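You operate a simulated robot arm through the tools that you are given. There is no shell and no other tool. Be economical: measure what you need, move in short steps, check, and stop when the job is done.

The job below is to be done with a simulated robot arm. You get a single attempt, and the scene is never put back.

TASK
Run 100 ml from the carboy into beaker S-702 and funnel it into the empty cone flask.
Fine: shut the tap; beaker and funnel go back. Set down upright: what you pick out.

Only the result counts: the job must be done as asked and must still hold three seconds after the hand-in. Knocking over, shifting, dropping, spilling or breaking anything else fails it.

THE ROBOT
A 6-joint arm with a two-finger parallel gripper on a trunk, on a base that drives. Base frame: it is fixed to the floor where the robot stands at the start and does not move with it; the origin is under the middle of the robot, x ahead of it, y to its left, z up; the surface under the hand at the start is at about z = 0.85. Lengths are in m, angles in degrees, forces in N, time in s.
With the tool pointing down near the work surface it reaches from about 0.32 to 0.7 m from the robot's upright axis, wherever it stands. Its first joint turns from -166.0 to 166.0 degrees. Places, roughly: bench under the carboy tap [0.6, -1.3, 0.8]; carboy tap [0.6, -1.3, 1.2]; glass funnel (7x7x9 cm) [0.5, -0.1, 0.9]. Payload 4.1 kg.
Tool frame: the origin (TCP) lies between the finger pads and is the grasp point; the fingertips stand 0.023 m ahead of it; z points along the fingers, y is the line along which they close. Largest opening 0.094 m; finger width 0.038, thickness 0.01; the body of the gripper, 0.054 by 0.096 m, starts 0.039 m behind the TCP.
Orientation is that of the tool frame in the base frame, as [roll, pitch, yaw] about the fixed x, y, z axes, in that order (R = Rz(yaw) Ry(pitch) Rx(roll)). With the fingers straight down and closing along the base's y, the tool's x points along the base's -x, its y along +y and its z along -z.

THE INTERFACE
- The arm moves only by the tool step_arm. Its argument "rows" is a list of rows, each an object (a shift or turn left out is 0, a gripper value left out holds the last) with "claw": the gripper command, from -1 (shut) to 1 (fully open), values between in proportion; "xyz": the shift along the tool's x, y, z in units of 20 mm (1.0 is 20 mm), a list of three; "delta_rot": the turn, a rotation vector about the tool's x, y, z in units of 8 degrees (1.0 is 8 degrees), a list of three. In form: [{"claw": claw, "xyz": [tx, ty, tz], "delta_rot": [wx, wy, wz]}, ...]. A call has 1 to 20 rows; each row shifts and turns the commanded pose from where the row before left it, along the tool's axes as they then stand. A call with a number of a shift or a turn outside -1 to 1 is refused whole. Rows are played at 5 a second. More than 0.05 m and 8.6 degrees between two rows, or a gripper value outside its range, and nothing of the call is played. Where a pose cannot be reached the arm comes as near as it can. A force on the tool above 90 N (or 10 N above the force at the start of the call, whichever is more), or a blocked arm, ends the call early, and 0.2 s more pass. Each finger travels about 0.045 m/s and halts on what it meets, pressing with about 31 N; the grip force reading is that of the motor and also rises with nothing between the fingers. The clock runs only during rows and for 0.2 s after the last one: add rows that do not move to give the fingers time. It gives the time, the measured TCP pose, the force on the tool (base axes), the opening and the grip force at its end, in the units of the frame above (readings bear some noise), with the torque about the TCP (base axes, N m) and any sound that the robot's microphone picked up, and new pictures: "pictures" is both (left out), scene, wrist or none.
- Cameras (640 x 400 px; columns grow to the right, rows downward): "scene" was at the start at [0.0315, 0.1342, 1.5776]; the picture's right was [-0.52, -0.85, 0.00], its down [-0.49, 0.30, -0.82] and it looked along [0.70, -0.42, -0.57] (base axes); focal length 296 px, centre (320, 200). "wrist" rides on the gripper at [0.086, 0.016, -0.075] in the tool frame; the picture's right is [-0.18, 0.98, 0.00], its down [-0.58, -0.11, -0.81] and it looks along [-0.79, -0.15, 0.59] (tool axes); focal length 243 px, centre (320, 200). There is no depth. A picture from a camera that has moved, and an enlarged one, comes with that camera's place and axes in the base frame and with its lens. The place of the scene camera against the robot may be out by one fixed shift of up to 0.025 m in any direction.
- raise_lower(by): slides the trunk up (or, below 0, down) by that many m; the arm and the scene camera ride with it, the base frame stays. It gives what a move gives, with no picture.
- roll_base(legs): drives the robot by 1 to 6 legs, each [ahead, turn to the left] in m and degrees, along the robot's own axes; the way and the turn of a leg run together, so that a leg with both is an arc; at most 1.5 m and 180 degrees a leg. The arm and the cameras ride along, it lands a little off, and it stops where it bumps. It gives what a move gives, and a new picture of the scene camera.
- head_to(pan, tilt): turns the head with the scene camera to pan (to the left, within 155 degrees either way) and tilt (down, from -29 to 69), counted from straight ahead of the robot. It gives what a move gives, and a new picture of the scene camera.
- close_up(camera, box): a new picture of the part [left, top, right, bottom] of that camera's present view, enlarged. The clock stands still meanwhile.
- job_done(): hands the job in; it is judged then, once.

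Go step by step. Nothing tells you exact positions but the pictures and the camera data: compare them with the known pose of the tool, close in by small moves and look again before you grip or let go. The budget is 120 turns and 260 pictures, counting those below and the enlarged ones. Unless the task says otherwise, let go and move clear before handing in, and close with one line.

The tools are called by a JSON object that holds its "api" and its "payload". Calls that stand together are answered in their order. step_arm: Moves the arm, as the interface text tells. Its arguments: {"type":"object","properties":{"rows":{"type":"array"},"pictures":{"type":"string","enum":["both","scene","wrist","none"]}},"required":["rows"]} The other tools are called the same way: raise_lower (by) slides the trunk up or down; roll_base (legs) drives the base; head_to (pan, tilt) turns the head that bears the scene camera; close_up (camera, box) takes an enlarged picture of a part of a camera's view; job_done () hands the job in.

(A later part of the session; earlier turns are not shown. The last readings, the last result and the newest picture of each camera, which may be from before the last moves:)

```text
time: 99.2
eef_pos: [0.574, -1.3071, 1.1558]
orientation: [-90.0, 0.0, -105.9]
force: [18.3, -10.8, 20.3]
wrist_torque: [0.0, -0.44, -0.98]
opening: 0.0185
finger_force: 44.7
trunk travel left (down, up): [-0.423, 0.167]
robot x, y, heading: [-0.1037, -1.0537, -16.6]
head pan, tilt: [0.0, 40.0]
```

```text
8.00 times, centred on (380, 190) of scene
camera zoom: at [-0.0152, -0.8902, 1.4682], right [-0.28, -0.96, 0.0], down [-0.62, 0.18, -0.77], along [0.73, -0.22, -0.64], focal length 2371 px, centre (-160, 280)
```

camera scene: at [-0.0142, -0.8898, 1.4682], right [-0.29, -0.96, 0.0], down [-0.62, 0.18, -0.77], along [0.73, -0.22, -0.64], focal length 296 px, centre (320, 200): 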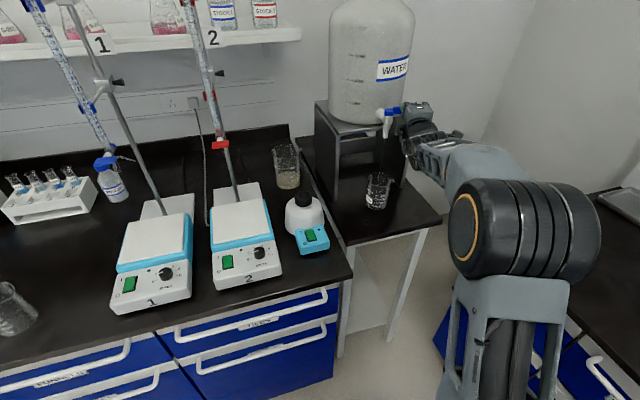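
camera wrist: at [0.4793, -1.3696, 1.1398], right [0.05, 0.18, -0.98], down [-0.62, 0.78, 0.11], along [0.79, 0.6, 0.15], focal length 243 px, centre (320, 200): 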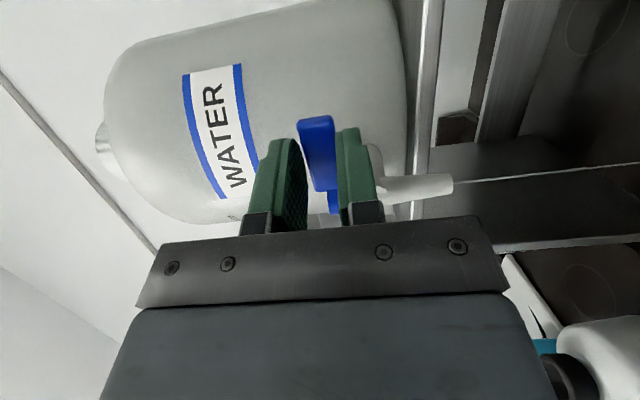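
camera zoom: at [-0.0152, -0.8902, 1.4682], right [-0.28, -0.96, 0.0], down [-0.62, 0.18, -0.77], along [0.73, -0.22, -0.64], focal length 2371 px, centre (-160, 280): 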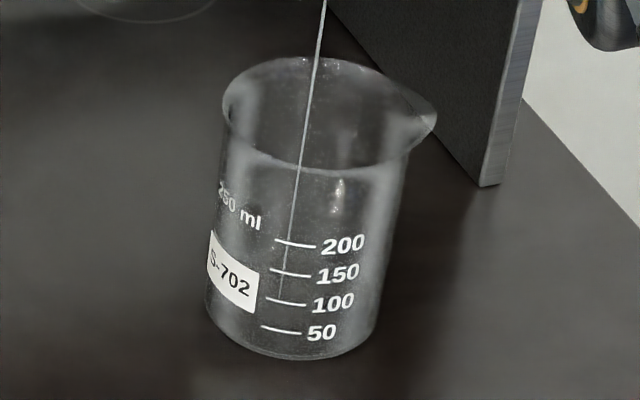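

Just a trickle. I'll open a bit more along the arc and look again.

{"api": "step_arm", "payload": {"rows": [{"xyz": [-0.12, 0, -0.33]}, {"xyz": [-0.18, 0, -0.33]}, {}, {}], "pictures": "wrist"}}

{"api": "close_up", "payload": {"camera": "scene", "box": [350, 95, 430, 215]}}

```text
time: 100.2
eef_pos: [0.5627, -1.2986, 1.156]
orientation: [-90.3, 0.0, -105.5]
force: [-0.1, -0.5, 0.8]
wrist_torque: [0.02, 0.01, -0.01]
opening: 0.0002
finger_force: 42.6
out of reach, approached as far as the arm can: row 2
trunk travel left (down, up): [-0.423, 0.167]
robot x, y, heading: [-0.104, -1.0495, -16.7]
head pan, tilt: [0.0, 40.0]
camera wrist: at [0.467, -1.3618, 1.139], right [0.04, 0.18, -0.98], down [-0.62, 0.78, 0.11], along [0.78, 0.6, 0.15], focal length 243 px, centre (320, 200)
```

wrist: 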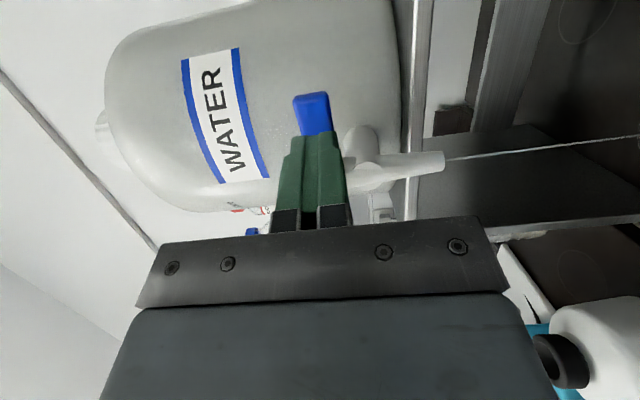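

```text
3.33 times, centred on (390, 155) of scene
camera zoom: at [-0.016, -0.8892, 1.4681], right [-0.28, -0.96, 0.0], down [-0.62, 0.18, -0.77], along [0.73, -0.22, -0.64], focal length 988 px, centre (87, 350)
```

zoom: 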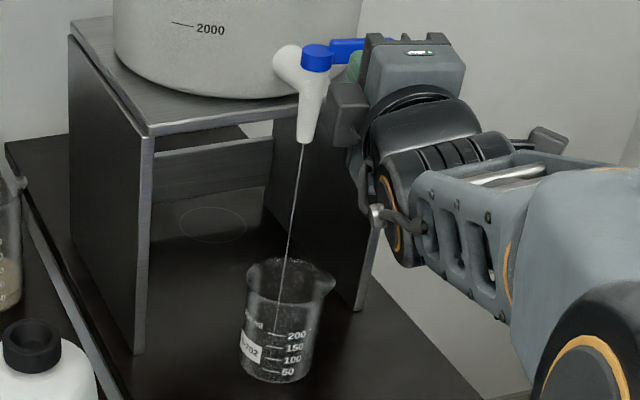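

The pads slipped off the lever, but the tap stays slightly open with a thin stream. I'll back off a little and use the wait to measure the flow.

{"api": "step_arm", "payload": {"rows": [{"xyz": [0, 0, -0.8]}, {"xyz": [0, 0, -0.8]}, {}, {}, {}, {}, {}, {}, {}, {}, {}, {}, {}, {}, {}, {}, {}, {}, {}, {}], "pictures": "wrist"}}

{"api": "close_up", "payload": {"camera": "scene", "box": [355, 165, 405, 215]}}

{"api": "close_up", "payload": {"camera": "scene", "box": [370, 90, 430, 150]}}

```text
time: 104.4
eef_pos: [0.5302, -1.2914, 1.1563]
orientation: [-90.1, 0.0, -105.5]
force: [0.2, 0.1, 0.0]
wrist_torque: [-0.02, 0.03, 0.01]
opening: 0.0003
finger_force: 42.5
trunk travel left (down, up): [-0.423, 0.167]
robot x, y, heading: [-0.1036, -1.0533, -16.5]
head pan, tilt: [0.0, 40.0]
camera wrist: at [0.4361, -1.3546, 1.1402], right [0.05, 0.18, -0.98], down [-0.62, 0.78, 0.11], along [0.78, 0.6, 0.15], focal length 243 px, centre (320, 200)
```

wrist: 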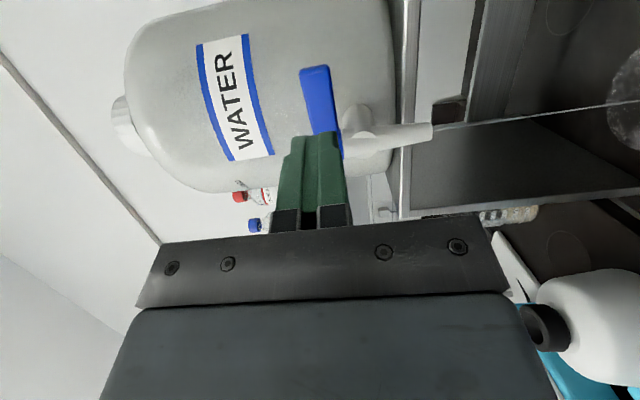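

```text
8.00 times, centred on (380, 190) of scene
camera zoom: at [-0.0159, -0.8892, 1.4681], right [-0.28, -0.96, 0.0], down [-0.62, 0.18, -0.77], along [0.73, -0.22, -0.64], focal length 2371 px, centre (-160, 280)
```

zoom: 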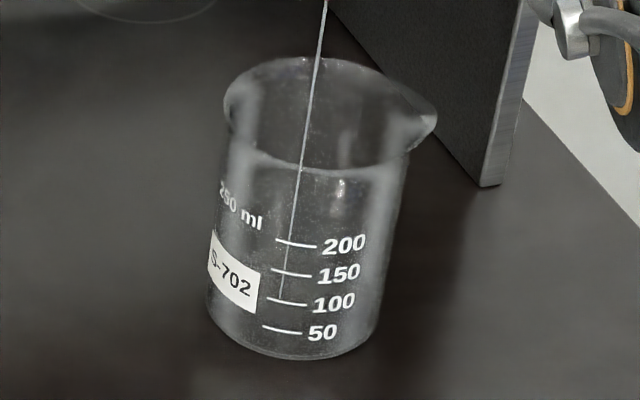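

```text
6.67 times, centred on (400, 120) of scene
camera zoom: at [-0.0159, -0.8892, 1.4681], right [-0.28, -0.96, 0.0], down [-0.62, 0.18, -0.77], along [0.73, -0.22, -0.64], focal length 1976 px, centre (-213, 733)
```

zoom: 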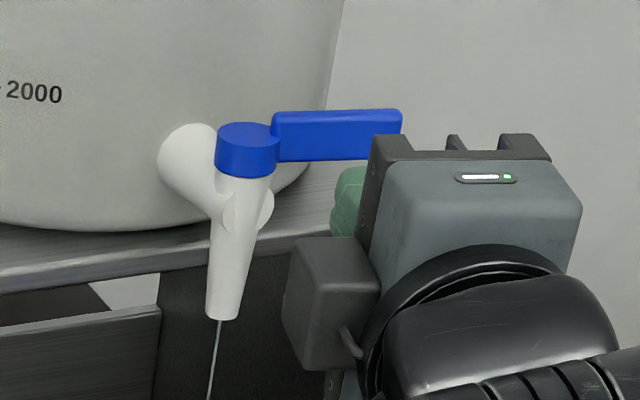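

The lever has only turned about 8–10° and the flow is a trickle. I'll regrip with the tool angled from the right and turn the tool along with the lever, so the pads help twist it.

{"api": "step_arm", "payload": {"rows": [{"claw": 0.1, "delta_rot": [0, -1, 0]}, {"delta_rot": [0, -1, 0]}, {"delta_rot": [0, -1, 0]}, {"delta_rot": [0, -1, 0]}, {"delta_rot": [0, -1, 0]}, {"delta_rot": [0, -0.75, 0]}, {"xyz": [0.85, -0.05, -0.25]}, {"xyz": [0.85, -0.05, -0.25]}, {"xyz": [0.86, 0, -0.1]}, {}], "pictures": "wrist"}}

{"api": "close_up", "payload": {"camera": "scene", "box": [350, 80, 470, 220]}}

```text
time: 106.6
eef_pos: [0.5477, -1.3408, 1.1589]
orientation: [-90.0, 0.2, -60.1]
force: [-0.8, 0.1, 0.3]
wrist_torque: [-0.04, 0.02, -0.02]
opening: 0.0518
finger_force: 0.0
trunk travel left (down, up): [-0.423, 0.167]
robot x, y, heading: [-0.1049, -1.0569, -16.3]
head pan, tilt: [0.0, 40.0]
camera wrist: at [0.5251, -1.4531, 1.1414], right [-0.09, 0.16, -0.98], down [-0.99, 0.1, 0.11], along [0.12, 0.98, 0.15], focal length 243 px, centre (320, 200)
```

wrist: 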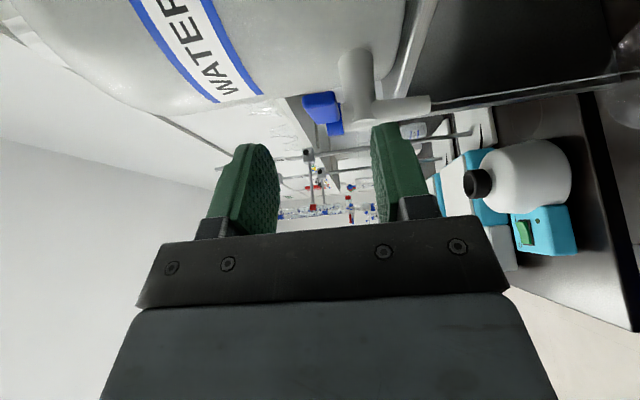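

```text
2.86 times, centred on (410, 150) of scene
camera zoom: at [-0.0158, -0.8894, 1.4682], right [-0.28, -0.96, 0.0], down [-0.62, 0.18, -0.77], along [0.73, -0.22, -0.64], focal length 847 px, centre (63, 343)
```

zoom: 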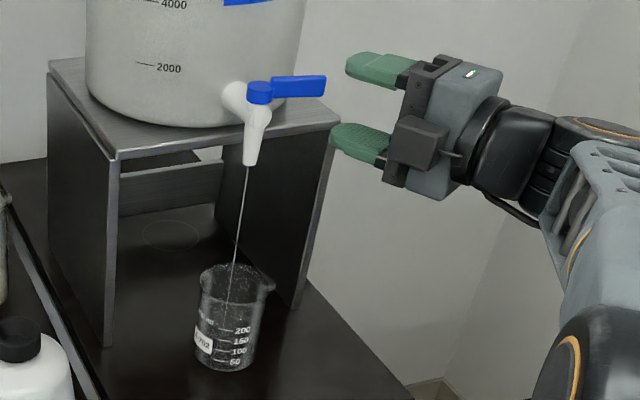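

I can now see the lever at about 12° open. I'll grip it and turn it a further 16° with the tool, then look at the flow.

{"api": "step_arm", "payload": {"rows": [{"xyz": [0, 0.05, 0.85]}, {"xyz": [0, 0, 0.8]}, {"xyz": [0, 0, 0.8]}, {"claw": -0.3}, {"claw": -1}, {}, {}, {"xyz": [-0.228, 0, -0.216], "delta_rot": [0, 1, 0]}, {"xyz": [-0.228, 0, -0.216], "delta_rot": [0, 1, 0]}, {}], "pictures": "wrist"}}

{"api": "close_up", "payload": {"camera": "scene", "box": [350, 80, 470, 220]}}

```text
time: 108.8
eef_pos: [0.5779, -1.3095, 1.1566]
orientation: [-90.1, -0.1, -76.0]
force: [-0.5, 6.2, -2.4]
wrist_torque: [0.52, -0.34, 0.15]
opening: 0.0187
finger_force: 45.2
trunk travel left (down, up): [-0.423, 0.167]
robot x, y, heading: [-0.105, -1.0538, -16.8]
head pan, tilt: [0.0, 40.0]
camera wrist: at [0.5265, -1.4113, 1.1398], right [-0.05, 0.18, -0.98], down [-0.92, 0.37, 0.11], along [0.38, 0.91, 0.15], focal length 243 px, centre (320, 200)
```

wrist: 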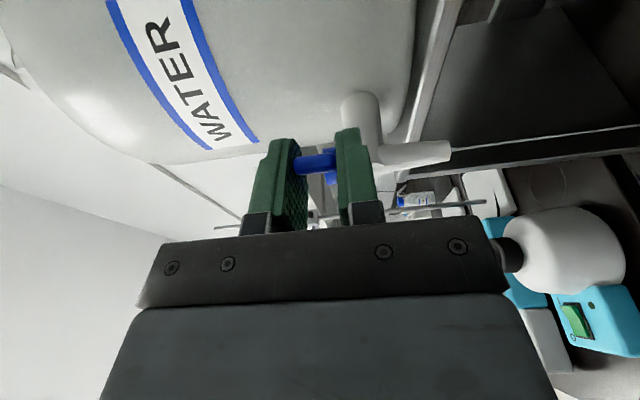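

```text
2.86 times, centred on (410, 150) of scene
camera zoom: at [-0.0158, -0.8884, 1.468], right [-0.28, -0.96, 0.0], down [-0.62, 0.18, -0.77], along [0.73, -0.22, -0.64], focal length 847 px, centre (63, 343)
```

zoom: 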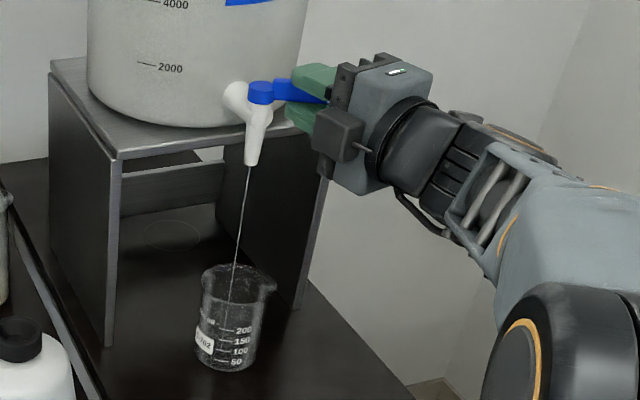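

That works smoothly with low forces. I'll turn another 16° and look at the stream.

{"api": "step_arm", "payload": {"rows": [{"xyz": [-0.228, 0, -0.216], "delta_rot": [0, 1, 0]}, {"xyz": [-0.228, 0, -0.216], "delta_rot": [0, 1, 0]}, {}, {}, {}, {}, {}], "pictures": "none"}}

{"api": "close_up", "payload": {"camera": "scene", "box": [350, 80, 470, 220]}}

{"api": "close_up", "payload": {"camera": "scene", "box": [355, 165, 405, 215]}}

```text
time: 110.4
eef_pos: [0.5702, -1.3002, 1.156]
orientation: [-90.2, -0.1, -92.0]
force: [8.2, 22.0, -3.4]
wrist_torque: [0.78, -0.65, 0.61]
opening: 0.0185
finger_force: 44.8
trunk travel left (down, up): [-0.423, 0.167]
robot x, y, heading: [-0.1042, -1.0529, -16.3]
head pan, tilt: [0.0, 40.0]
```

```text
2.86 times, centred on (410, 150) of scene
camera zoom: at [-0.0147, -0.8856, 1.4677], right [-0.28, -0.96, 0.0], down [-0.62, 0.18, -0.77], along [0.73, -0.22, -0.64], focal length 847 px, centre (63, 343)
```

zoom: 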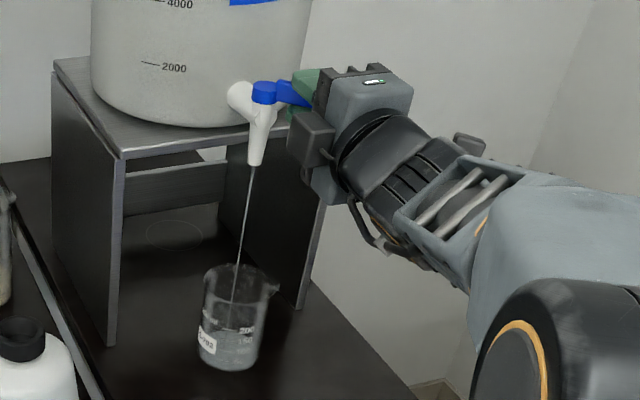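

```text
8.00 times, centred on (380, 190) of scene
camera zoom: at [-0.0147, -0.8856, 1.4677], right [-0.28, -0.96, 0.0], down [-0.62, 0.18, -0.77], along [0.73, -0.22, -0.64], focal length 2371 px, centre (-160, 280)
```

zoom: 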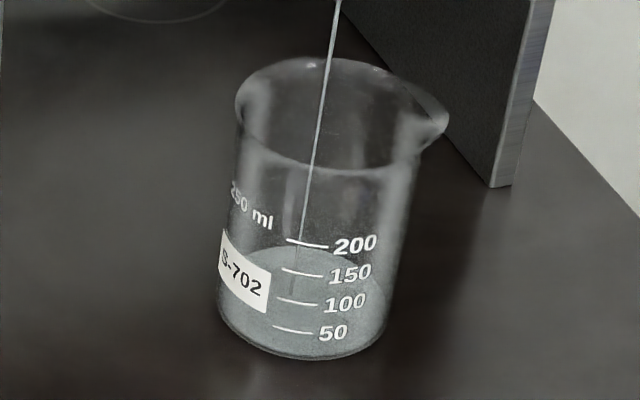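

Water is now visible, perhaps 15–20 ml. I'll hold for 2 s to gauge the rate.

{"api": "step_arm", "payload": {"rows": [{}, {}, {}, {}, {}, {}, {}, {}, {}], "pictures": "none"}}

{"api": "close_up", "payload": {"camera": "scene", "box": [355, 165, 405, 215]}}

```text
time: 112.4
eef_pos: [0.5706, -1.3007, 1.1557]
orientation: [-90.1, -0.2, -92.0]
force: [7.8, 22.0, -3.4]
wrist_torque: [0.79, -0.61, 0.64]
opening: 0.0188
finger_force: 45.3
trunk travel left (down, up): [-0.423, 0.167]
robot x, y, heading: [-0.1033, -1.0514, -16.3]
head pan, tilt: [0.0, 40.0]
```

```text
8.00 times, centred on (380, 190) of scene
camera zoom: at [-0.0146, -0.8853, 1.4677], right [-0.28, -0.96, 0.0], down [-0.62, 0.18, -0.77], along [0.73, -0.22, -0.64], focal length 2371 px, centre (-160, 280)
```

zoom: 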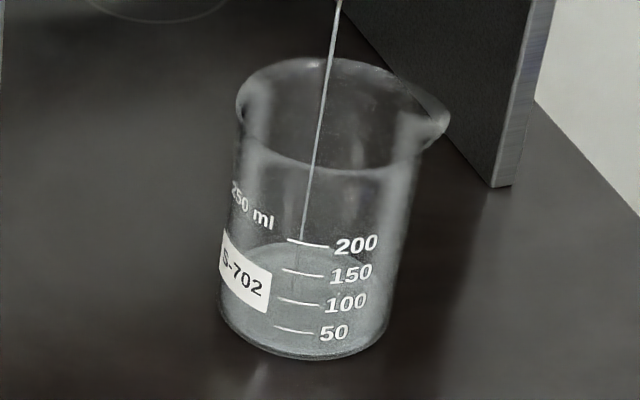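

Flow is about 5 ml/s, with roughly 20 ml so far. I'll hold another 4 s and measure.

{"api": "step_arm", "payload": {"rows": [{}, {}, {}, {}, {}, {}, {}, {}, {}, {}, {}, {}, {}, {}, {}, {}, {}, {}, {}, {}], "pictures": "none"}}

{"api": "close_up", "payload": {"camera": "scene", "box": [355, 165, 405, 215]}}

```text
time: 116.6
eef_pos: [0.569, -1.2994, 1.156]
orientation: [-90.2, -0.1, -91.9]
force: [7.9, 20.9, -2.9]
wrist_torque: [0.79, -0.62, 0.62]
opening: 0.0189
finger_force: 44.9
trunk travel left (down, up): [-0.423, 0.167]
robot x, y, heading: [-0.1045, -1.0489, -16.6]
head pan, tilt: [0.0, 40.0]
```

```text
8.00 times, centred on (380, 190) of scene
camera zoom: at [-0.0145, -0.8849, 1.4677], right [-0.28, -0.96, 0.0], down [-0.62, 0.18, -0.77], along [0.73, -0.22, -0.64], focal length 2371 px, centre (-160, 280)
```

zoom: 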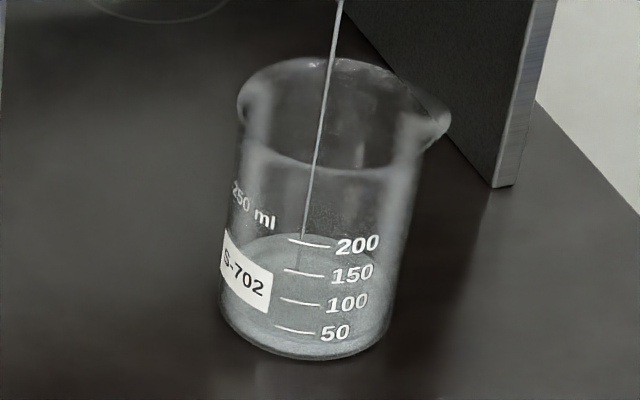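

The level is around 35–40 ml, rising about 4 ml/s. I'll hold for 8 s more.

{"api": "step_arm", "payload": {"rows": [{}, {}, {}, {}, {}, {}, {}, {}, {}, {}, {}, {}, {}, {}, {}, {}, {}, {}, {}, {}], "pictures": "none"}}

{"api": "step_arm", "payload": {"rows": [{}, {}, {}, {}, {}, {}, {}, {}, {}, {}, {}, {}, {}, {}], "pictures": "none"}}

{"api": "close_up", "payload": {"camera": "scene", "box": [355, 165, 405, 215]}}

```text
time: 120.8
eef_pos: [0.5697, -1.3009, 1.1564]
orientation: [-90.3, -0.1, -92.0]
force: [11.3, 19.8, -1.1]
wrist_torque: [0.75, -0.64, 0.45]
opening: 0.0186
finger_force: 44.9
trunk travel left (down, up): [-0.423, 0.167]
robot x, y, heading: [-0.1041, -1.0511, -16.4]
head pan, tilt: [0.0, 40.0]
```

```text
time: 123.8
eef_pos: [0.5691, -1.3, 1.1562]
orientation: [-90.2, -0.2, -92.0]
force: [14.0, 19.1, 2.0]
wrist_torque: [0.75, -0.68, 0.35]
opening: 0.0189
finger_force: 45.0
trunk travel left (down, up): [-0.423, 0.167]
robot x, y, heading: [-0.1013, -1.0546, -16.4]
head pan, tilt: [0.0, 40.0]
```

```text
8.00 times, centred on (380, 190) of scene
camera zoom: at [-0.0141, -0.8841, 1.4677], right [-0.28, -0.96, 0.0], down [-0.62, 0.18, -0.77], along [0.73, -0.22, -0.64], focal length 2371 px, centre (-160, 280)
```

zoom: 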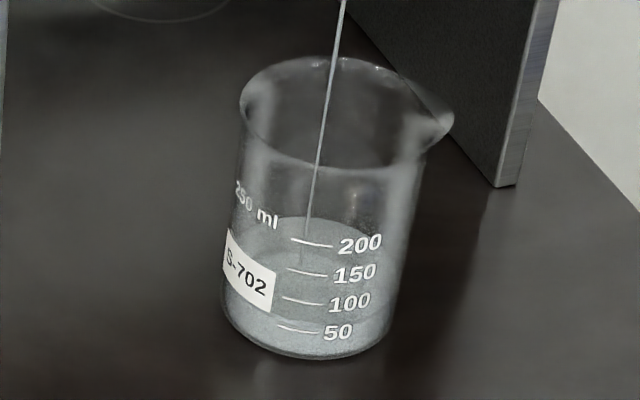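

The front meniscus is now just above the 50 mark, so about 60–65 ml. I'll hold 5 s more.

{"api": "step_arm", "payload": {"rows": [{}, {}, {}, {}, {}, {}, {}, {}, {}, {}, {}, {}, {}, {}, {}, {}, {}, {}, {}, {}], "pictures": "none"}}

{"api": "close_up", "payload": {"camera": "scene", "box": [360, 175, 400, 215]}}

```text
time: 128.0
eef_pos: [0.5692, -1.2998, 1.1569]
orientation: [-90.2, -0.1, -92.0]
force: [16.9, 17.8, 4.1]
wrist_torque: [0.73, -0.68, 0.21]
opening: 0.0188
finger_force: 45.2
trunk travel left (down, up): [-0.423, 0.167]
robot x, y, heading: [-0.1026, -1.0484, -16.5]
head pan, tilt: [0.0, 40.0]
```

```text
10.00 times, centred on (380, 195) of scene
camera zoom: at [-0.014, -0.8836, 1.4677], right [-0.28, -0.96, 0.0], down [-0.62, 0.18, -0.77], along [0.73, -0.22, -0.64], focal length 2964 px, centre (-280, 250)
```

zoom: 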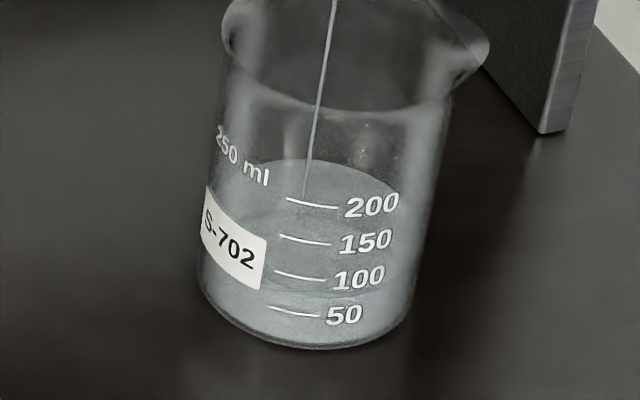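

About 80 ml now, at 4 ml/s. I'll wait about 3.2 s more and then turn the lever back 40° in the same call.

{"api": "step_arm", "payload": {"rows": [{}, {}, {}, {}, {}, {}, {}, {}, {}, {}, {}, {}, {}, {}, {}, {"xyz": [0.196, 0, 0.246], "delta_rot": [0, -1, 0]}, {"xyz": [0.196, 0, 0.246], "delta_rot": [0, -1, 0]}, {"xyz": [0.196, 0, 0.246], "delta_rot": [0, -1, 0]}, {"xyz": [0.196, 0, 0.246], "delta_rot": [0, -1, 0]}, {"xyz": [0.196, 0, 0.246], "delta_rot": [0, -1, 0]}], "pictures": "wrist"}}

{"api": "close_up", "payload": {"camera": "scene", "box": [350, 80, 470, 220]}}

```text
time: 132.2
eef_pos: [0.5862, -1.3158, 1.156]
orientation: [-89.7, -0.4, -52.8]
force: [16.7, -17.4, 28.5]
wrist_torque: [-0.48, 0.03, -1.06]
opening: 0.0186
finger_force: 44.9
out of reach, approached as far as the arm can: row 20
trunk travel left (down, up): [-0.423, 0.167]
robot x, y, heading: [-0.1033, -1.0509, -16.9]
head pan, tilt: [0.0, 40.0]
camera wrist: at [0.5797, -1.4297, 1.1396], right [-0.1, 0.15, -0.98], down [-0.99, -0.02, 0.1], along [-0.01, 0.99, 0.15], focal length 243 px, centre (320, 200)
```

wrist: 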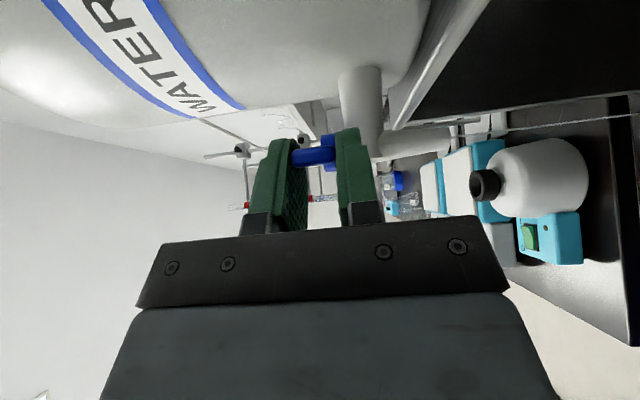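

```text
2.86 times, centred on (410, 150) of scene
camera zoom: at [-0.0153, -0.8881, 1.469], right [-0.29, -0.96, 0.0], down [-0.62, 0.19, -0.77], along [0.73, -0.22, -0.64], focal length 847 px, centre (63, 343)
```

zoom: 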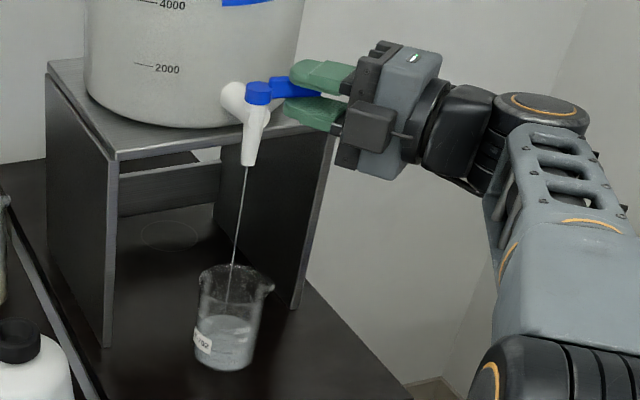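

The tap is nearly closed but still trickling. I'll push the lever the rest of the way in +x.

{"api": "step_arm", "payload": {"rows": [{"xyz": [0.2, 0, 0.26]}, {"xyz": [0.2, 0, 0.26]}, {}], "pictures": "none"}}

{"api": "close_up", "payload": {"camera": "scene", "box": [350, 80, 470, 220]}}

```text
time: 133.0
eef_pos: [0.5869, -1.3117, 1.1558]
orientation: [-89.1, -0.6, -52.6]
force: [-11.4, -31.7, 38.3]
wrist_torque: [-0.7, -0.1, -0.2]
opening: 0.0188
finger_force: 44.9
out of reach, approached as far as the arm can: row 1, 2
trunk travel left (down, up): [-0.423, 0.167]
robot x, y, heading: [-0.1068, -1.0503, -17.2]
head pan, tilt: [0.0, 40.0]
```

```text
2.86 times, centred on (410, 150) of scene
camera zoom: at [-0.0209, -0.8903, 1.469], right [-0.29, -0.96, 0.0], down [-0.61, 0.19, -0.77], along [0.74, -0.22, -0.64], focal length 847 px, centre (63, 343)
```

zoom: 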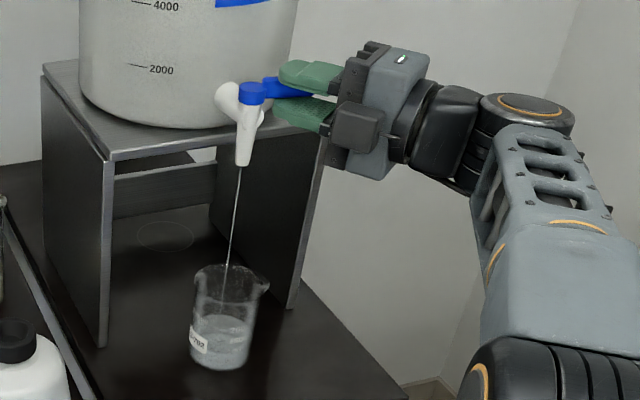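

The arm is at its limit in this posture. I'll let go, back off, turn the tool straight at the lever with closed fingers, and push it shut.

{"api": "step_arm", "payload": {"rows": [{"claw": 0.0}, {}, {"xyz": [0, 0, -1]}, {"xyz": [0, 0, -1]}, {"xyz": [0, 0, -1], "claw": -1}, {"delta_rot": [0, 1, 0]}, {"delta_rot": [0, 1, 0]}, {"delta_rot": [0, 1, 0]}, {"delta_rot": [0, 1, 0]}, {"delta_rot": [0, 1, 0]}, {}], "pictures": "wrist"}}

{"api": "close_up", "payload": {"camera": "scene", "box": [360, 175, 400, 215]}}

```text
time: 135.4
eef_pos: [0.5479, -1.3431, 1.1468]
orientation: [-90.0, -0.1, -92.3]
force: [-0.1, 0.0, 0.3]
wrist_torque: [-0.02, -0.01, -0.03]
opening: 0.0001
finger_force: 30.7
trunk travel left (down, up): [-0.423, 0.167]
robot x, y, heading: [-0.1018, -1.0516, -16.5]
head pan, tilt: [0.0, 40.0]
camera wrist: at [0.4693, -1.4271, 1.1305], right [0.0, 0.18, -0.98], down [-0.78, 0.61, 0.11], along [0.62, 0.77, 0.15], focal length 243 px, centre (320, 200)
```

wrist: 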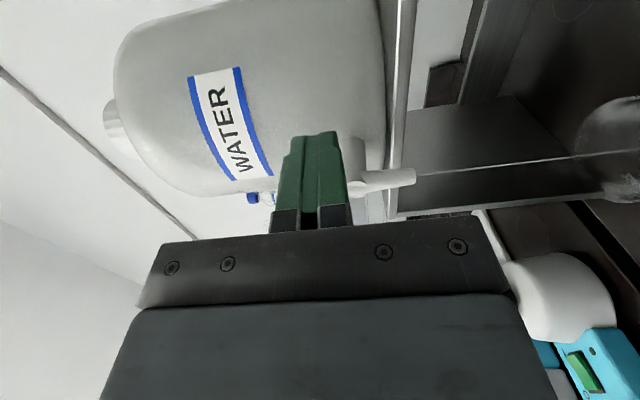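

```text
10.00 times, centred on (380, 195) of scene
camera zoom: at [-0.0158, -0.8864, 1.4681], right [-0.28, -0.96, 0.0], down [-0.62, 0.18, -0.77], along [0.73, -0.22, -0.64], focal length 2964 px, centre (-280, 250)
```

zoom: 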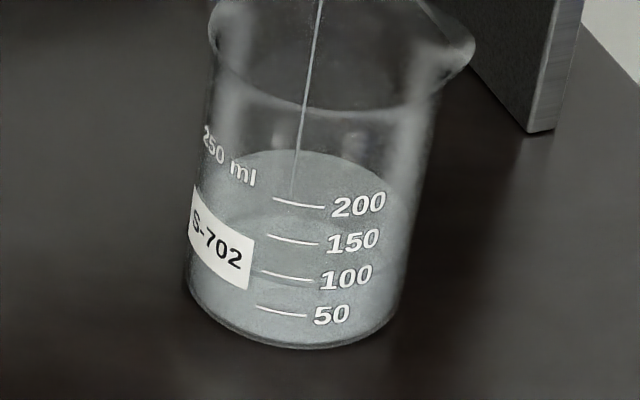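

Level is close to the 100 mark, about 95 ml. I'll line up on the lever face and push it shut.

{"api": "step_arm", "payload": {"rows": [{"xyz": [-0.6, -0.45, -0.1]}, {"xyz": [-0.6, 0, 0]}, {"xyz": [0, 0, 0.4]}, {"xyz": [0, 0, 0.4]}, {"xyz": [0, 0, 0.4]}, {"xyz": [0, 0, 0.3]}, {}], "pictures": "wrist"}}

{"api": "close_up", "payload": {"camera": "scene", "box": [350, 80, 470, 220]}}

```text
time: 137.0
eef_pos: [0.5771, -1.3214, 1.1558]
orientation: [-90.1, 0.0, -92.1]
force: [-0.1, 0.2, 0.2]
wrist_torque: [0.0, -0.01, 0.03]
opening: 0.0
finger_force: 30.8
trunk travel left (down, up): [-0.423, 0.167]
robot x, y, heading: [-0.0997, -1.0507, -16.5]
head pan, tilt: [0.0, 40.0]
camera wrist: at [0.4989, -1.4046, 1.1399], right [0.0, 0.18, -0.98], down [-0.78, 0.61, 0.11], along [0.62, 0.77, 0.15], focal length 243 px, centre (320, 200)
```

wrist: 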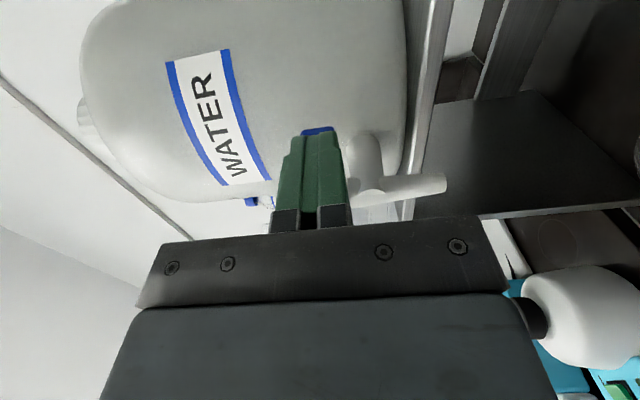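

```text
2.86 times, centred on (410, 150) of scene
camera zoom: at [-0.0157, -0.8866, 1.4681], right [-0.28, -0.96, 0.0], down [-0.62, 0.18, -0.77], along [0.73, -0.22, -0.64], focal length 847 px, centre (63, 343)
```

zoom: 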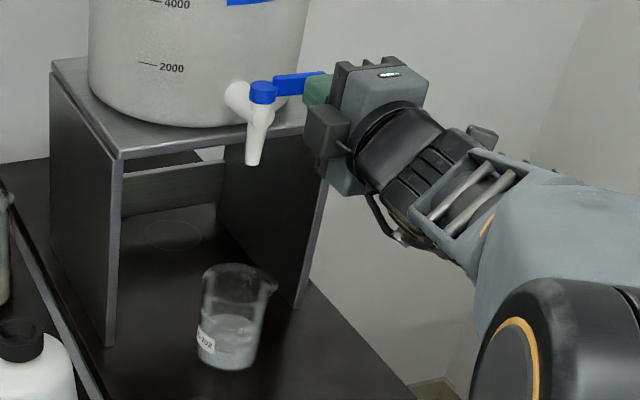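

The stream has stopped. I'll nudge slightly further to seat the lever at its stop, then back off and view the level from lower.

{"api": "step_arm", "payload": {"rows": [{"xyz": [0, 0, 0.2]}, {"xyz": [0, 0, 0.15]}, {}], "pictures": "none"}}

{"api": "step_arm", "payload": {"rows": [{"xyz": [0, 0, -0.8]}, {"xyz": [0, 0, -0.9]}, {"xyz": [0, 0, -1]}, {"xyz": [0, 0, -1]}, {"xyz": [0, 0, -1]}, {"xyz": [0, 0, -1]}, {}], "pictures": "none"}}

{"api": "close_up", "payload": {"camera": "scene", "box": [350, 80, 470, 220]}}

{"api": "close_up", "payload": {"camera": "wrist", "box": [0, 0, 640, 400]}}

```text
time: 137.8
eef_pos: [0.5805, -1.3217, 1.1568]
orientation: [-90.1, -0.1, -92.2]
force: [-22.4, 2.9, -8.3]
wrist_torque: [-0.19, 0.15, 0.49]
opening: 0.0
finger_force: 31.1
trunk travel left (down, up): [-0.423, 0.167]
robot x, y, heading: [-0.1004, -1.0487, -16.6]
head pan, tilt: [0.0, 40.0]
```

```text
time: 139.4
eef_pos: [0.4693, -1.3168, 1.1569]
orientation: [-90.1, 0.0, -92.1]
force: [-0.8, 0.0, -1.0]
wrist_torque: [0.0, -0.01, -0.03]
opening: 0.0
finger_force: 31.4
trunk travel left (down, up): [-0.423, 0.167]
robot x, y, heading: [-0.1033, -1.0519, -16.6]
head pan, tilt: [0.0, 40.0]
```

```text
2.86 times, centred on (410, 150) of scene
camera zoom: at [-0.0159, -0.8865, 1.4681], right [-0.28, -0.96, 0.0], down [-0.62, 0.18, -0.77], along [0.73, -0.22, -0.64], focal length 847 px, centre (63, 343)
```

zoom: 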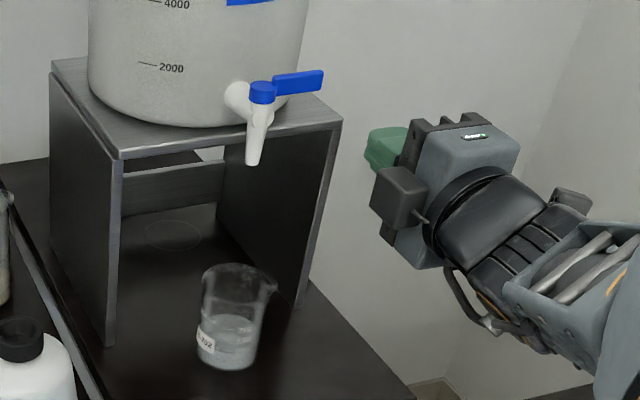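

```text
1.00 times, centred on (320, 200) of wrist (not enlarged: the box is as wide or as high as the picture)
camera zoom: at [0.3908, -1.4003, 1.1403], right [0.0, 0.18, -0.98], down [-0.78, 0.61, 0.11], along [0.62, 0.77, 0.15], focal length 243 px, centre (320, 200)
```

zoom: 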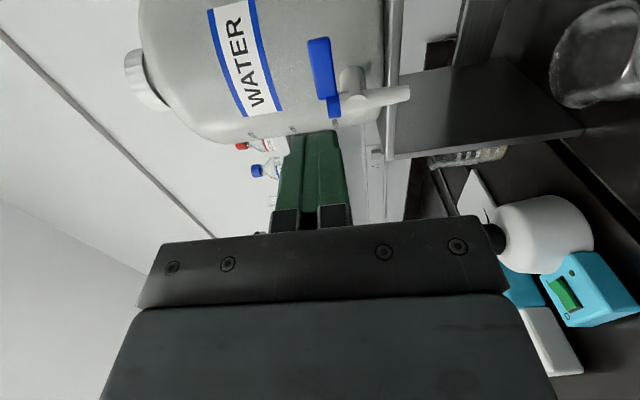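

The tap is firmly shut. I'll roll the gripper back to its beaker-gripping attitude and lower to view the level from the side.

{"api": "step_arm", "payload": {"rows": [{"delta_rot": [0, 0.9, 0]}, {"delta_rot": [0, 0.9, 0]}, {"delta_rot": [0, 0, -1]}, {"delta_rot": [0, 0, -1]}, {"delta_rot": [0, 0, -1]}, {"delta_rot": [0, 0, -1]}, {"delta_rot": [0, 0, -1]}, {"delta_rot": [0, 0, -1]}, {"delta_rot": [0, 0, -1]}, {"delta_rot": [0, 0, -1]}, {"delta_rot": [0, 0, -1]}, {"delta_rot": [0, 0, -1]}, {"delta_rot": [0, 0, -1]}, {"delta_rot": [0, 0, -0.25]}, {"claw": 1, "delta_rot": [0, -0.75, 0]}, {"delta_rot": [0, -0.75, 0]}, {"xyz": [0, -0.8, -0.8]}, {"xyz": [0, -0.8, -0.8]}, {}], "pictures": "none"}}

{"api": "raise_lower", "payload": {"by": -0.24}}

{"api": "head_to", "payload": {"pan": -5, "tilt": 25}}

{"api": "close_up", "payload": {"camera": "wrist", "box": [0, 0, 640, 400]}}

```text
time: 143.4
eef_pos: [0.4481, -1.2769, 1.1637]
orientation: [-180.0, -78.0, -16.5]
force: [-1.0, -0.3, -0.6]
wrist_torque: [-0.01, 0.01, -0.02]
opening: 0.0941
finger_force: 0.0
trunk travel left (down, up): [-0.423, 0.167]
robot x, y, heading: [-0.1007, -1.0518, -16.5]
head pan, tilt: [0.0, 40.0]
```

```text
time: 145.9
eef_pos: [0.4486, -1.2772, 0.9229]
orientation: [-179.9, -78.0, -16.5]
force: [0.3, 0.4, -0.2]
wrist_torque: [0.01, -0.05, 0.01]
opening: 0.094
finger_force: 0.2
trunk travel left (down, up): [-0.183, 0.407]
robot x, y, heading: [-0.1003, -1.0503, -16.6]
head pan, tilt: [0.0, 40.0]
```

```text
time: 146.7
eef_pos: [0.4487, -1.2782, 0.9225]
orientation: [-179.9, -77.9, -16.4]
force: [-0.4, 0.2, 0.2]
wrist_torque: [0.02, -0.01, -0.03]
opening: 0.0941
finger_force: 0.1
trunk travel left (down, up): [-0.183, 0.407]
robot x, y, heading: [-0.1007, -1.0498, -16.5]
head pan, tilt: [-5.0, 25.0]
camera scene: at [-0.0116, -0.8961, 1.2514], right [-0.37, -0.93, 0.0], down [-0.39, 0.16, -0.91], along [0.84, -0.33, -0.42], focal length 296 px, centre (320, 200)
```

scene: 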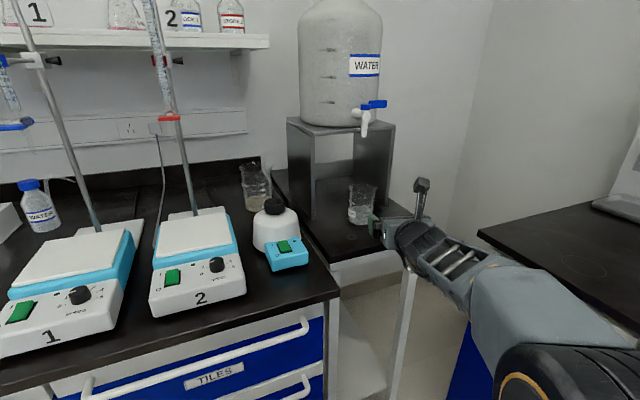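

```text
1.00 times, centred on (320, 200) of wrist (not enlarged: the box is as wide or as high as the picture)
camera zoom: at [0.3909, -1.2772, 1.0226], right [-0.32, -0.93, -0.18], down [-0.84, 0.36, -0.4], along [0.44, 0.03, -0.9], focal length 243 px, centre (320, 200)
```

zoom: 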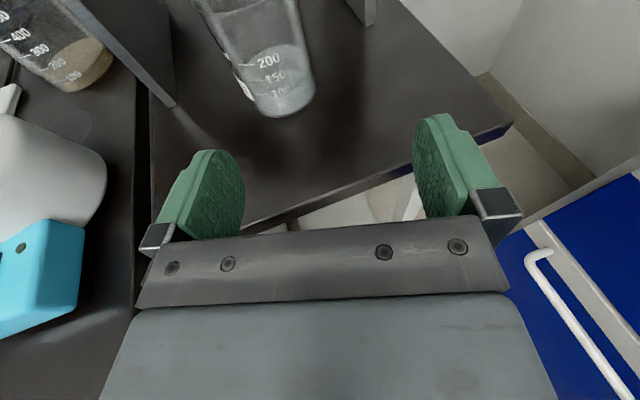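

{"api": "close_up", "payload": {"camera": "scene", "box": [340, 175, 390, 230]}}

{"api": "close_up", "payload": {"camera": "wrist", "box": [200, 0, 340, 130]}}

```text
7.27 times, centred on (365, 202) of scene
camera zoom: at [-0.0116, -0.8961, 1.2514], right [-0.37, -0.93, 0.0], down [-0.39, 0.16, -0.91], along [0.84, -0.33, -0.42], focal length 2156 px, centre (-7, 182)
```

zoom: 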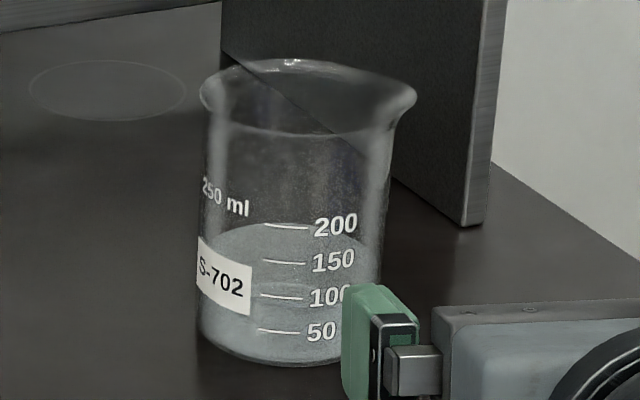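

```text
3.08 times, centred on (270, 65) of wrist
camera zoom: at [0.3909, -1.2772, 1.0226], right [-0.32, -0.93, -0.18], down [-0.84, 0.36, -0.4], along [0.44, 0.03, -0.9], focal length 746 px, centre (474, 615)
```

zoom: 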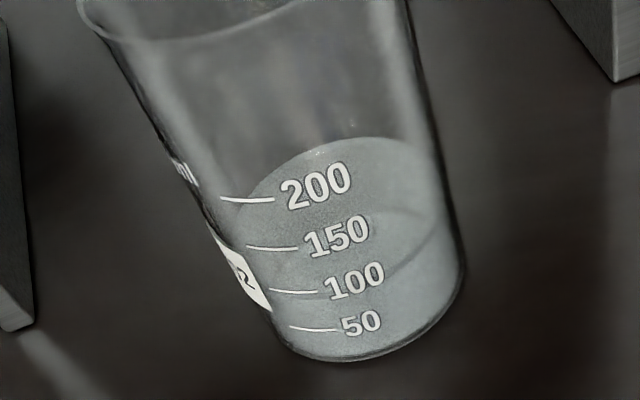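

The level reads at the 100 ml mark. I'll move back to grip the beaker, first shifting left into line.

{"api": "step_arm", "payload": {"rows": [{"xyz": [-0.3, -0.75, 0.06]}, {"xyz": [-0.3, -0.75, 0.06]}, {"xyz": [-0.28, -0.74, 0.06]}, {"xyz": [0.2, 0, 0.9]}, {"xyz": [0.2, 0, 0.9]}, {}], "pictures": "wrist"}}

```text
time: 148.1
eef_pos: [0.4941, -1.2544, 0.9083]
orientation: [-179.8, -77.8, -16.5]
force: [0.4, 0.8, 0.0]
wrist_torque: [0.01, -0.01, 0.04]
opening: 0.094
finger_force: 0.1
out of reach, approached as far as the arm can: row 3
trunk travel left (down, up): [-0.183, 0.407]
robot x, y, heading: [-0.1052, -1.0508, -16.3]
head pan, tilt: [-5.0, 25.0]
camera wrist: at [0.4365, -1.2545, 1.0086], right [-0.31, -0.93, -0.18], down [-0.84, 0.36, -0.4], along [0.44, 0.03, -0.9], focal length 243 px, centre (320, 200)
```

wrist: 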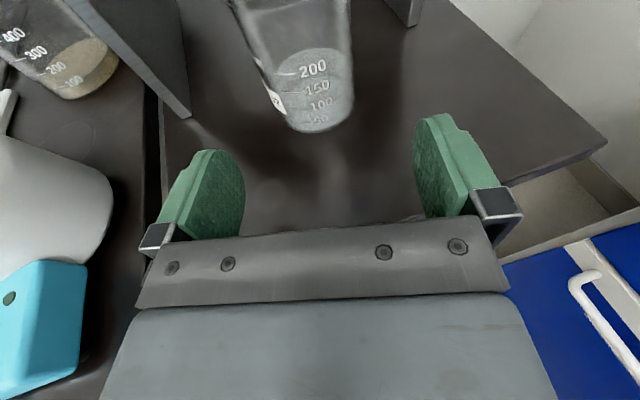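

Nearly aligned. I'll advance around the beaker and close gently.

{"api": "step_arm", "payload": {"rows": [{"xyz": [0.19, -0.18, 0.9]}, {"xyz": [0.19, -0.17, 0.9]}, {"xyz": [0.19, 0, 0.9]}, {"xyz": [0.19, 0, 0.9]}, {"xyz": [0.19, 0, 0.9]}, {}], "pictures": "wrist"}}

```text
time: 149.5
eef_pos: [0.5835, -1.2754, 0.9095]
orientation: [-179.9, -77.9, -16.5]
force: [0.1, 0.4, -0.1]
wrist_torque: [-0.01, 0.02, 0.01]
opening: 0.0941
finger_force: 0.0
out of reach, approached as far as the arm can: row 2
trunk travel left (down, up): [-0.183, 0.407]
robot x, y, heading: [-0.1045, -1.0502, -16.2]
head pan, tilt: [-5.0, 25.0]
camera wrist: at [0.5261, -1.2753, 1.0093], right [-0.32, -0.93, -0.18], down [-0.84, 0.36, -0.4], along [0.44, 0.03, -0.9], focal length 243 px, centre (320, 200)
```

wrist: 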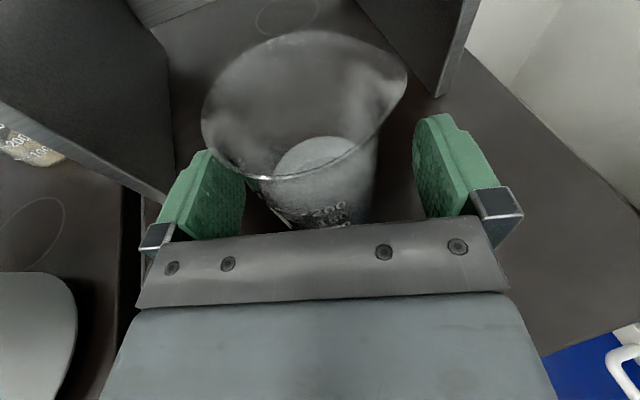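

The beaker is about 5 mm left of centre, so I'll shift and then close gently.

{"api": "step_arm", "payload": {"rows": [{"xyz": [-0.1, -0.25, 0]}, {"claw": 0.7}, {"claw": 0.55}, {"claw": 0.45}, {"claw": 0.3}, {"claw": -1}, {}, {}], "pictures": "wrist"}}

```text
time: 151.3
eef_pos: [0.5861, -1.2715, 0.9086]
orientation: [-179.7, -77.8, -16.6]
force: [-0.1, 0.5, -0.6]
wrist_torque: [-0.06, 0.03, 0.02]
opening: 0.0659
finger_force: 31.3
trunk travel left (down, up): [-0.183, 0.407]
robot x, y, heading: [-0.1036, -1.0494, -16.7]
head pan, tilt: [-5.0, 25.0]
camera wrist: at [0.5272, -1.2718, 1.0077], right [-0.31, -0.93, -0.18], down [-0.84, 0.36, -0.4], along [0.44, 0.03, -0.9], focal length 243 px, centre (320, 200)
```

wrist: 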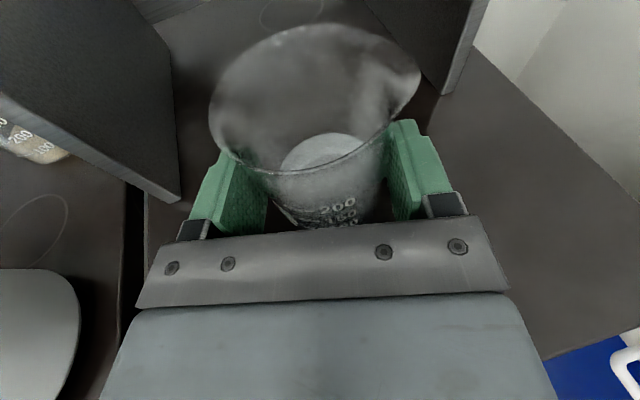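

Gripped with the water inside. I'll lift 3 cm, then reverse straight out.

{"api": "raise_lower", "payload": {"by": 0.03}}

{"api": "roll_base", "payload": {"legs": [[-0.28, 0]]}}

{"api": "close_up", "payload": {"camera": "wrist", "box": [0, 0, 640, 400]}}

```text
time: 152.0
eef_pos: [0.5839, -1.2699, 0.9379]
orientation: [-179.7, -77.8, -16.5]
force: [0.4, 0.6, -1.4]
wrist_torque: [0.0, 0.02, -0.01]
opening: 0.0659
finger_force: 31.0
trunk travel left (down, up): [-0.213, 0.377]
robot x, y, heading: [-0.1075, -1.0489, -16.5]
head pan, tilt: [-5.0, 25.0]
```

```text
time: 154.0
eef_pos: [0.3153, -1.1917, 0.9375]
orientation: [-179.6, -77.7, -16.4]
force: [1.3, 0.7, -2.3]
wrist_torque: [0.02, 0.01, -0.04]
opening: 0.066
finger_force: 31.4
trunk travel left (down, up): [-0.213, 0.377]
robot x, y, heading: [-0.3724, -0.9733, -16.7]
head pan, tilt: [-5.0, 25.0]
camera scene: at [-0.2804, -0.8208, 1.2814], right [-0.37, -0.93, 0.0], down [-0.39, 0.16, -0.91], along [0.84, -0.34, -0.42], focal length 296 px, centre (320, 200)
```

scene: 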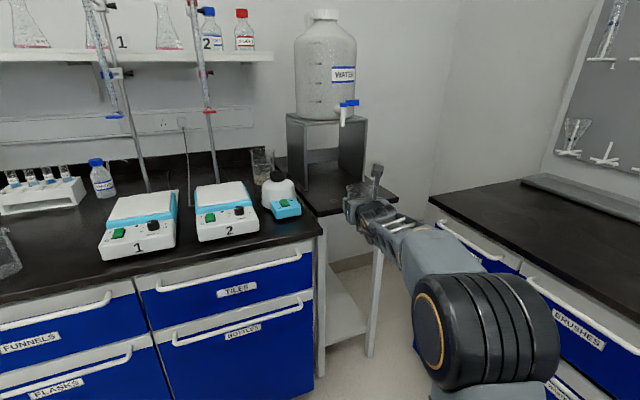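

```text
1.00 times, centred on (320, 200) of wrist (not enlarged: the box is as wide or as high as the picture)
camera zoom: at [0.2592, -1.1922, 1.0377], right [-0.31, -0.93, -0.18], down [-0.85, 0.36, -0.4], along [0.43, 0.03, -0.9], focal length 243 px, centre (320, 200)
```

zoom: 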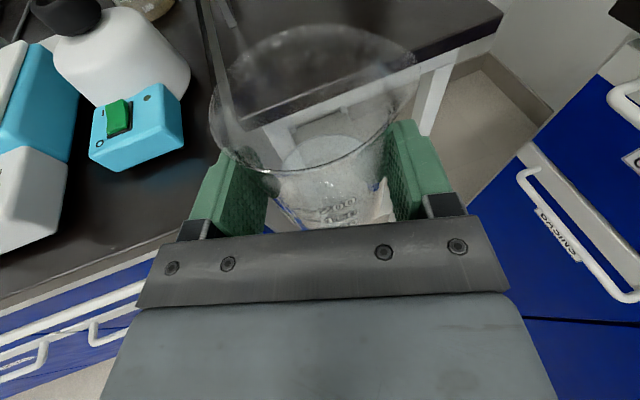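

Water is still in the beaker and the grip is firm. I'll raise to about z 1.23 and drive back toward the flask.

{"api": "raise_lower", "payload": {"by": 0.29}}

{"api": "roll_base", "payload": {"legs": [[0, 106.5], [0.78, 0], [0, -90]]}}

```text
time: 156.9
eef_pos: [0.3173, -1.192, 1.2277]
orientation: [-179.7, -77.7, -16.5]
force: [-0.1, 0.6, -2.0]
wrist_torque: [0.03, 0.02, 0.0]
opening: 0.0658
finger_force: 31.2
trunk travel left (down, up): [-0.503, 0.087]
robot x, y, heading: [-0.3725, -0.9743, -17.0]
head pan, tilt: [-5.0, 25.0]
```

```text
time: 169.4
eef_pos: [0.3589, -0.2137, 1.2297]
orientation: [-179.5, -77.8, -0.3]
force: [-0.2, -0.1, -2.4]
wrist_torque: [0.03, 0.02, 0.01]
opening: 0.0657
finger_force: 31.2
trunk travel left (down, up): [-0.503, 0.087]
robot x, y, heading: [-0.3662, -0.1936, -0.7]
head pan, tilt: [-5.0, 25.0]
camera scene: at [-0.3141, -0.027, 1.5715], right [-0.1, -1.0, 0.0], down [-0.42, 0.04, -0.91], along [0.9, -0.09, -0.42], focal length 296 px, centre (320, 200)
```

scene: 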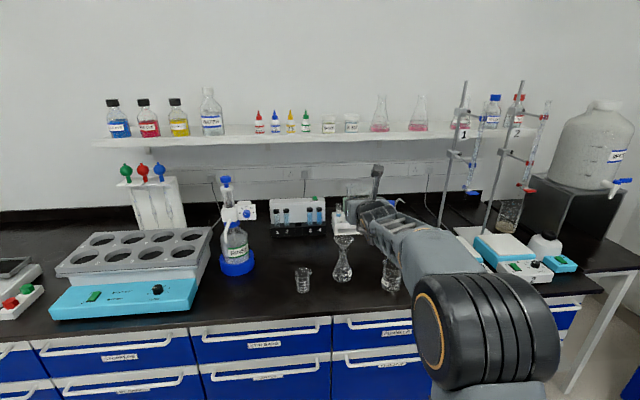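

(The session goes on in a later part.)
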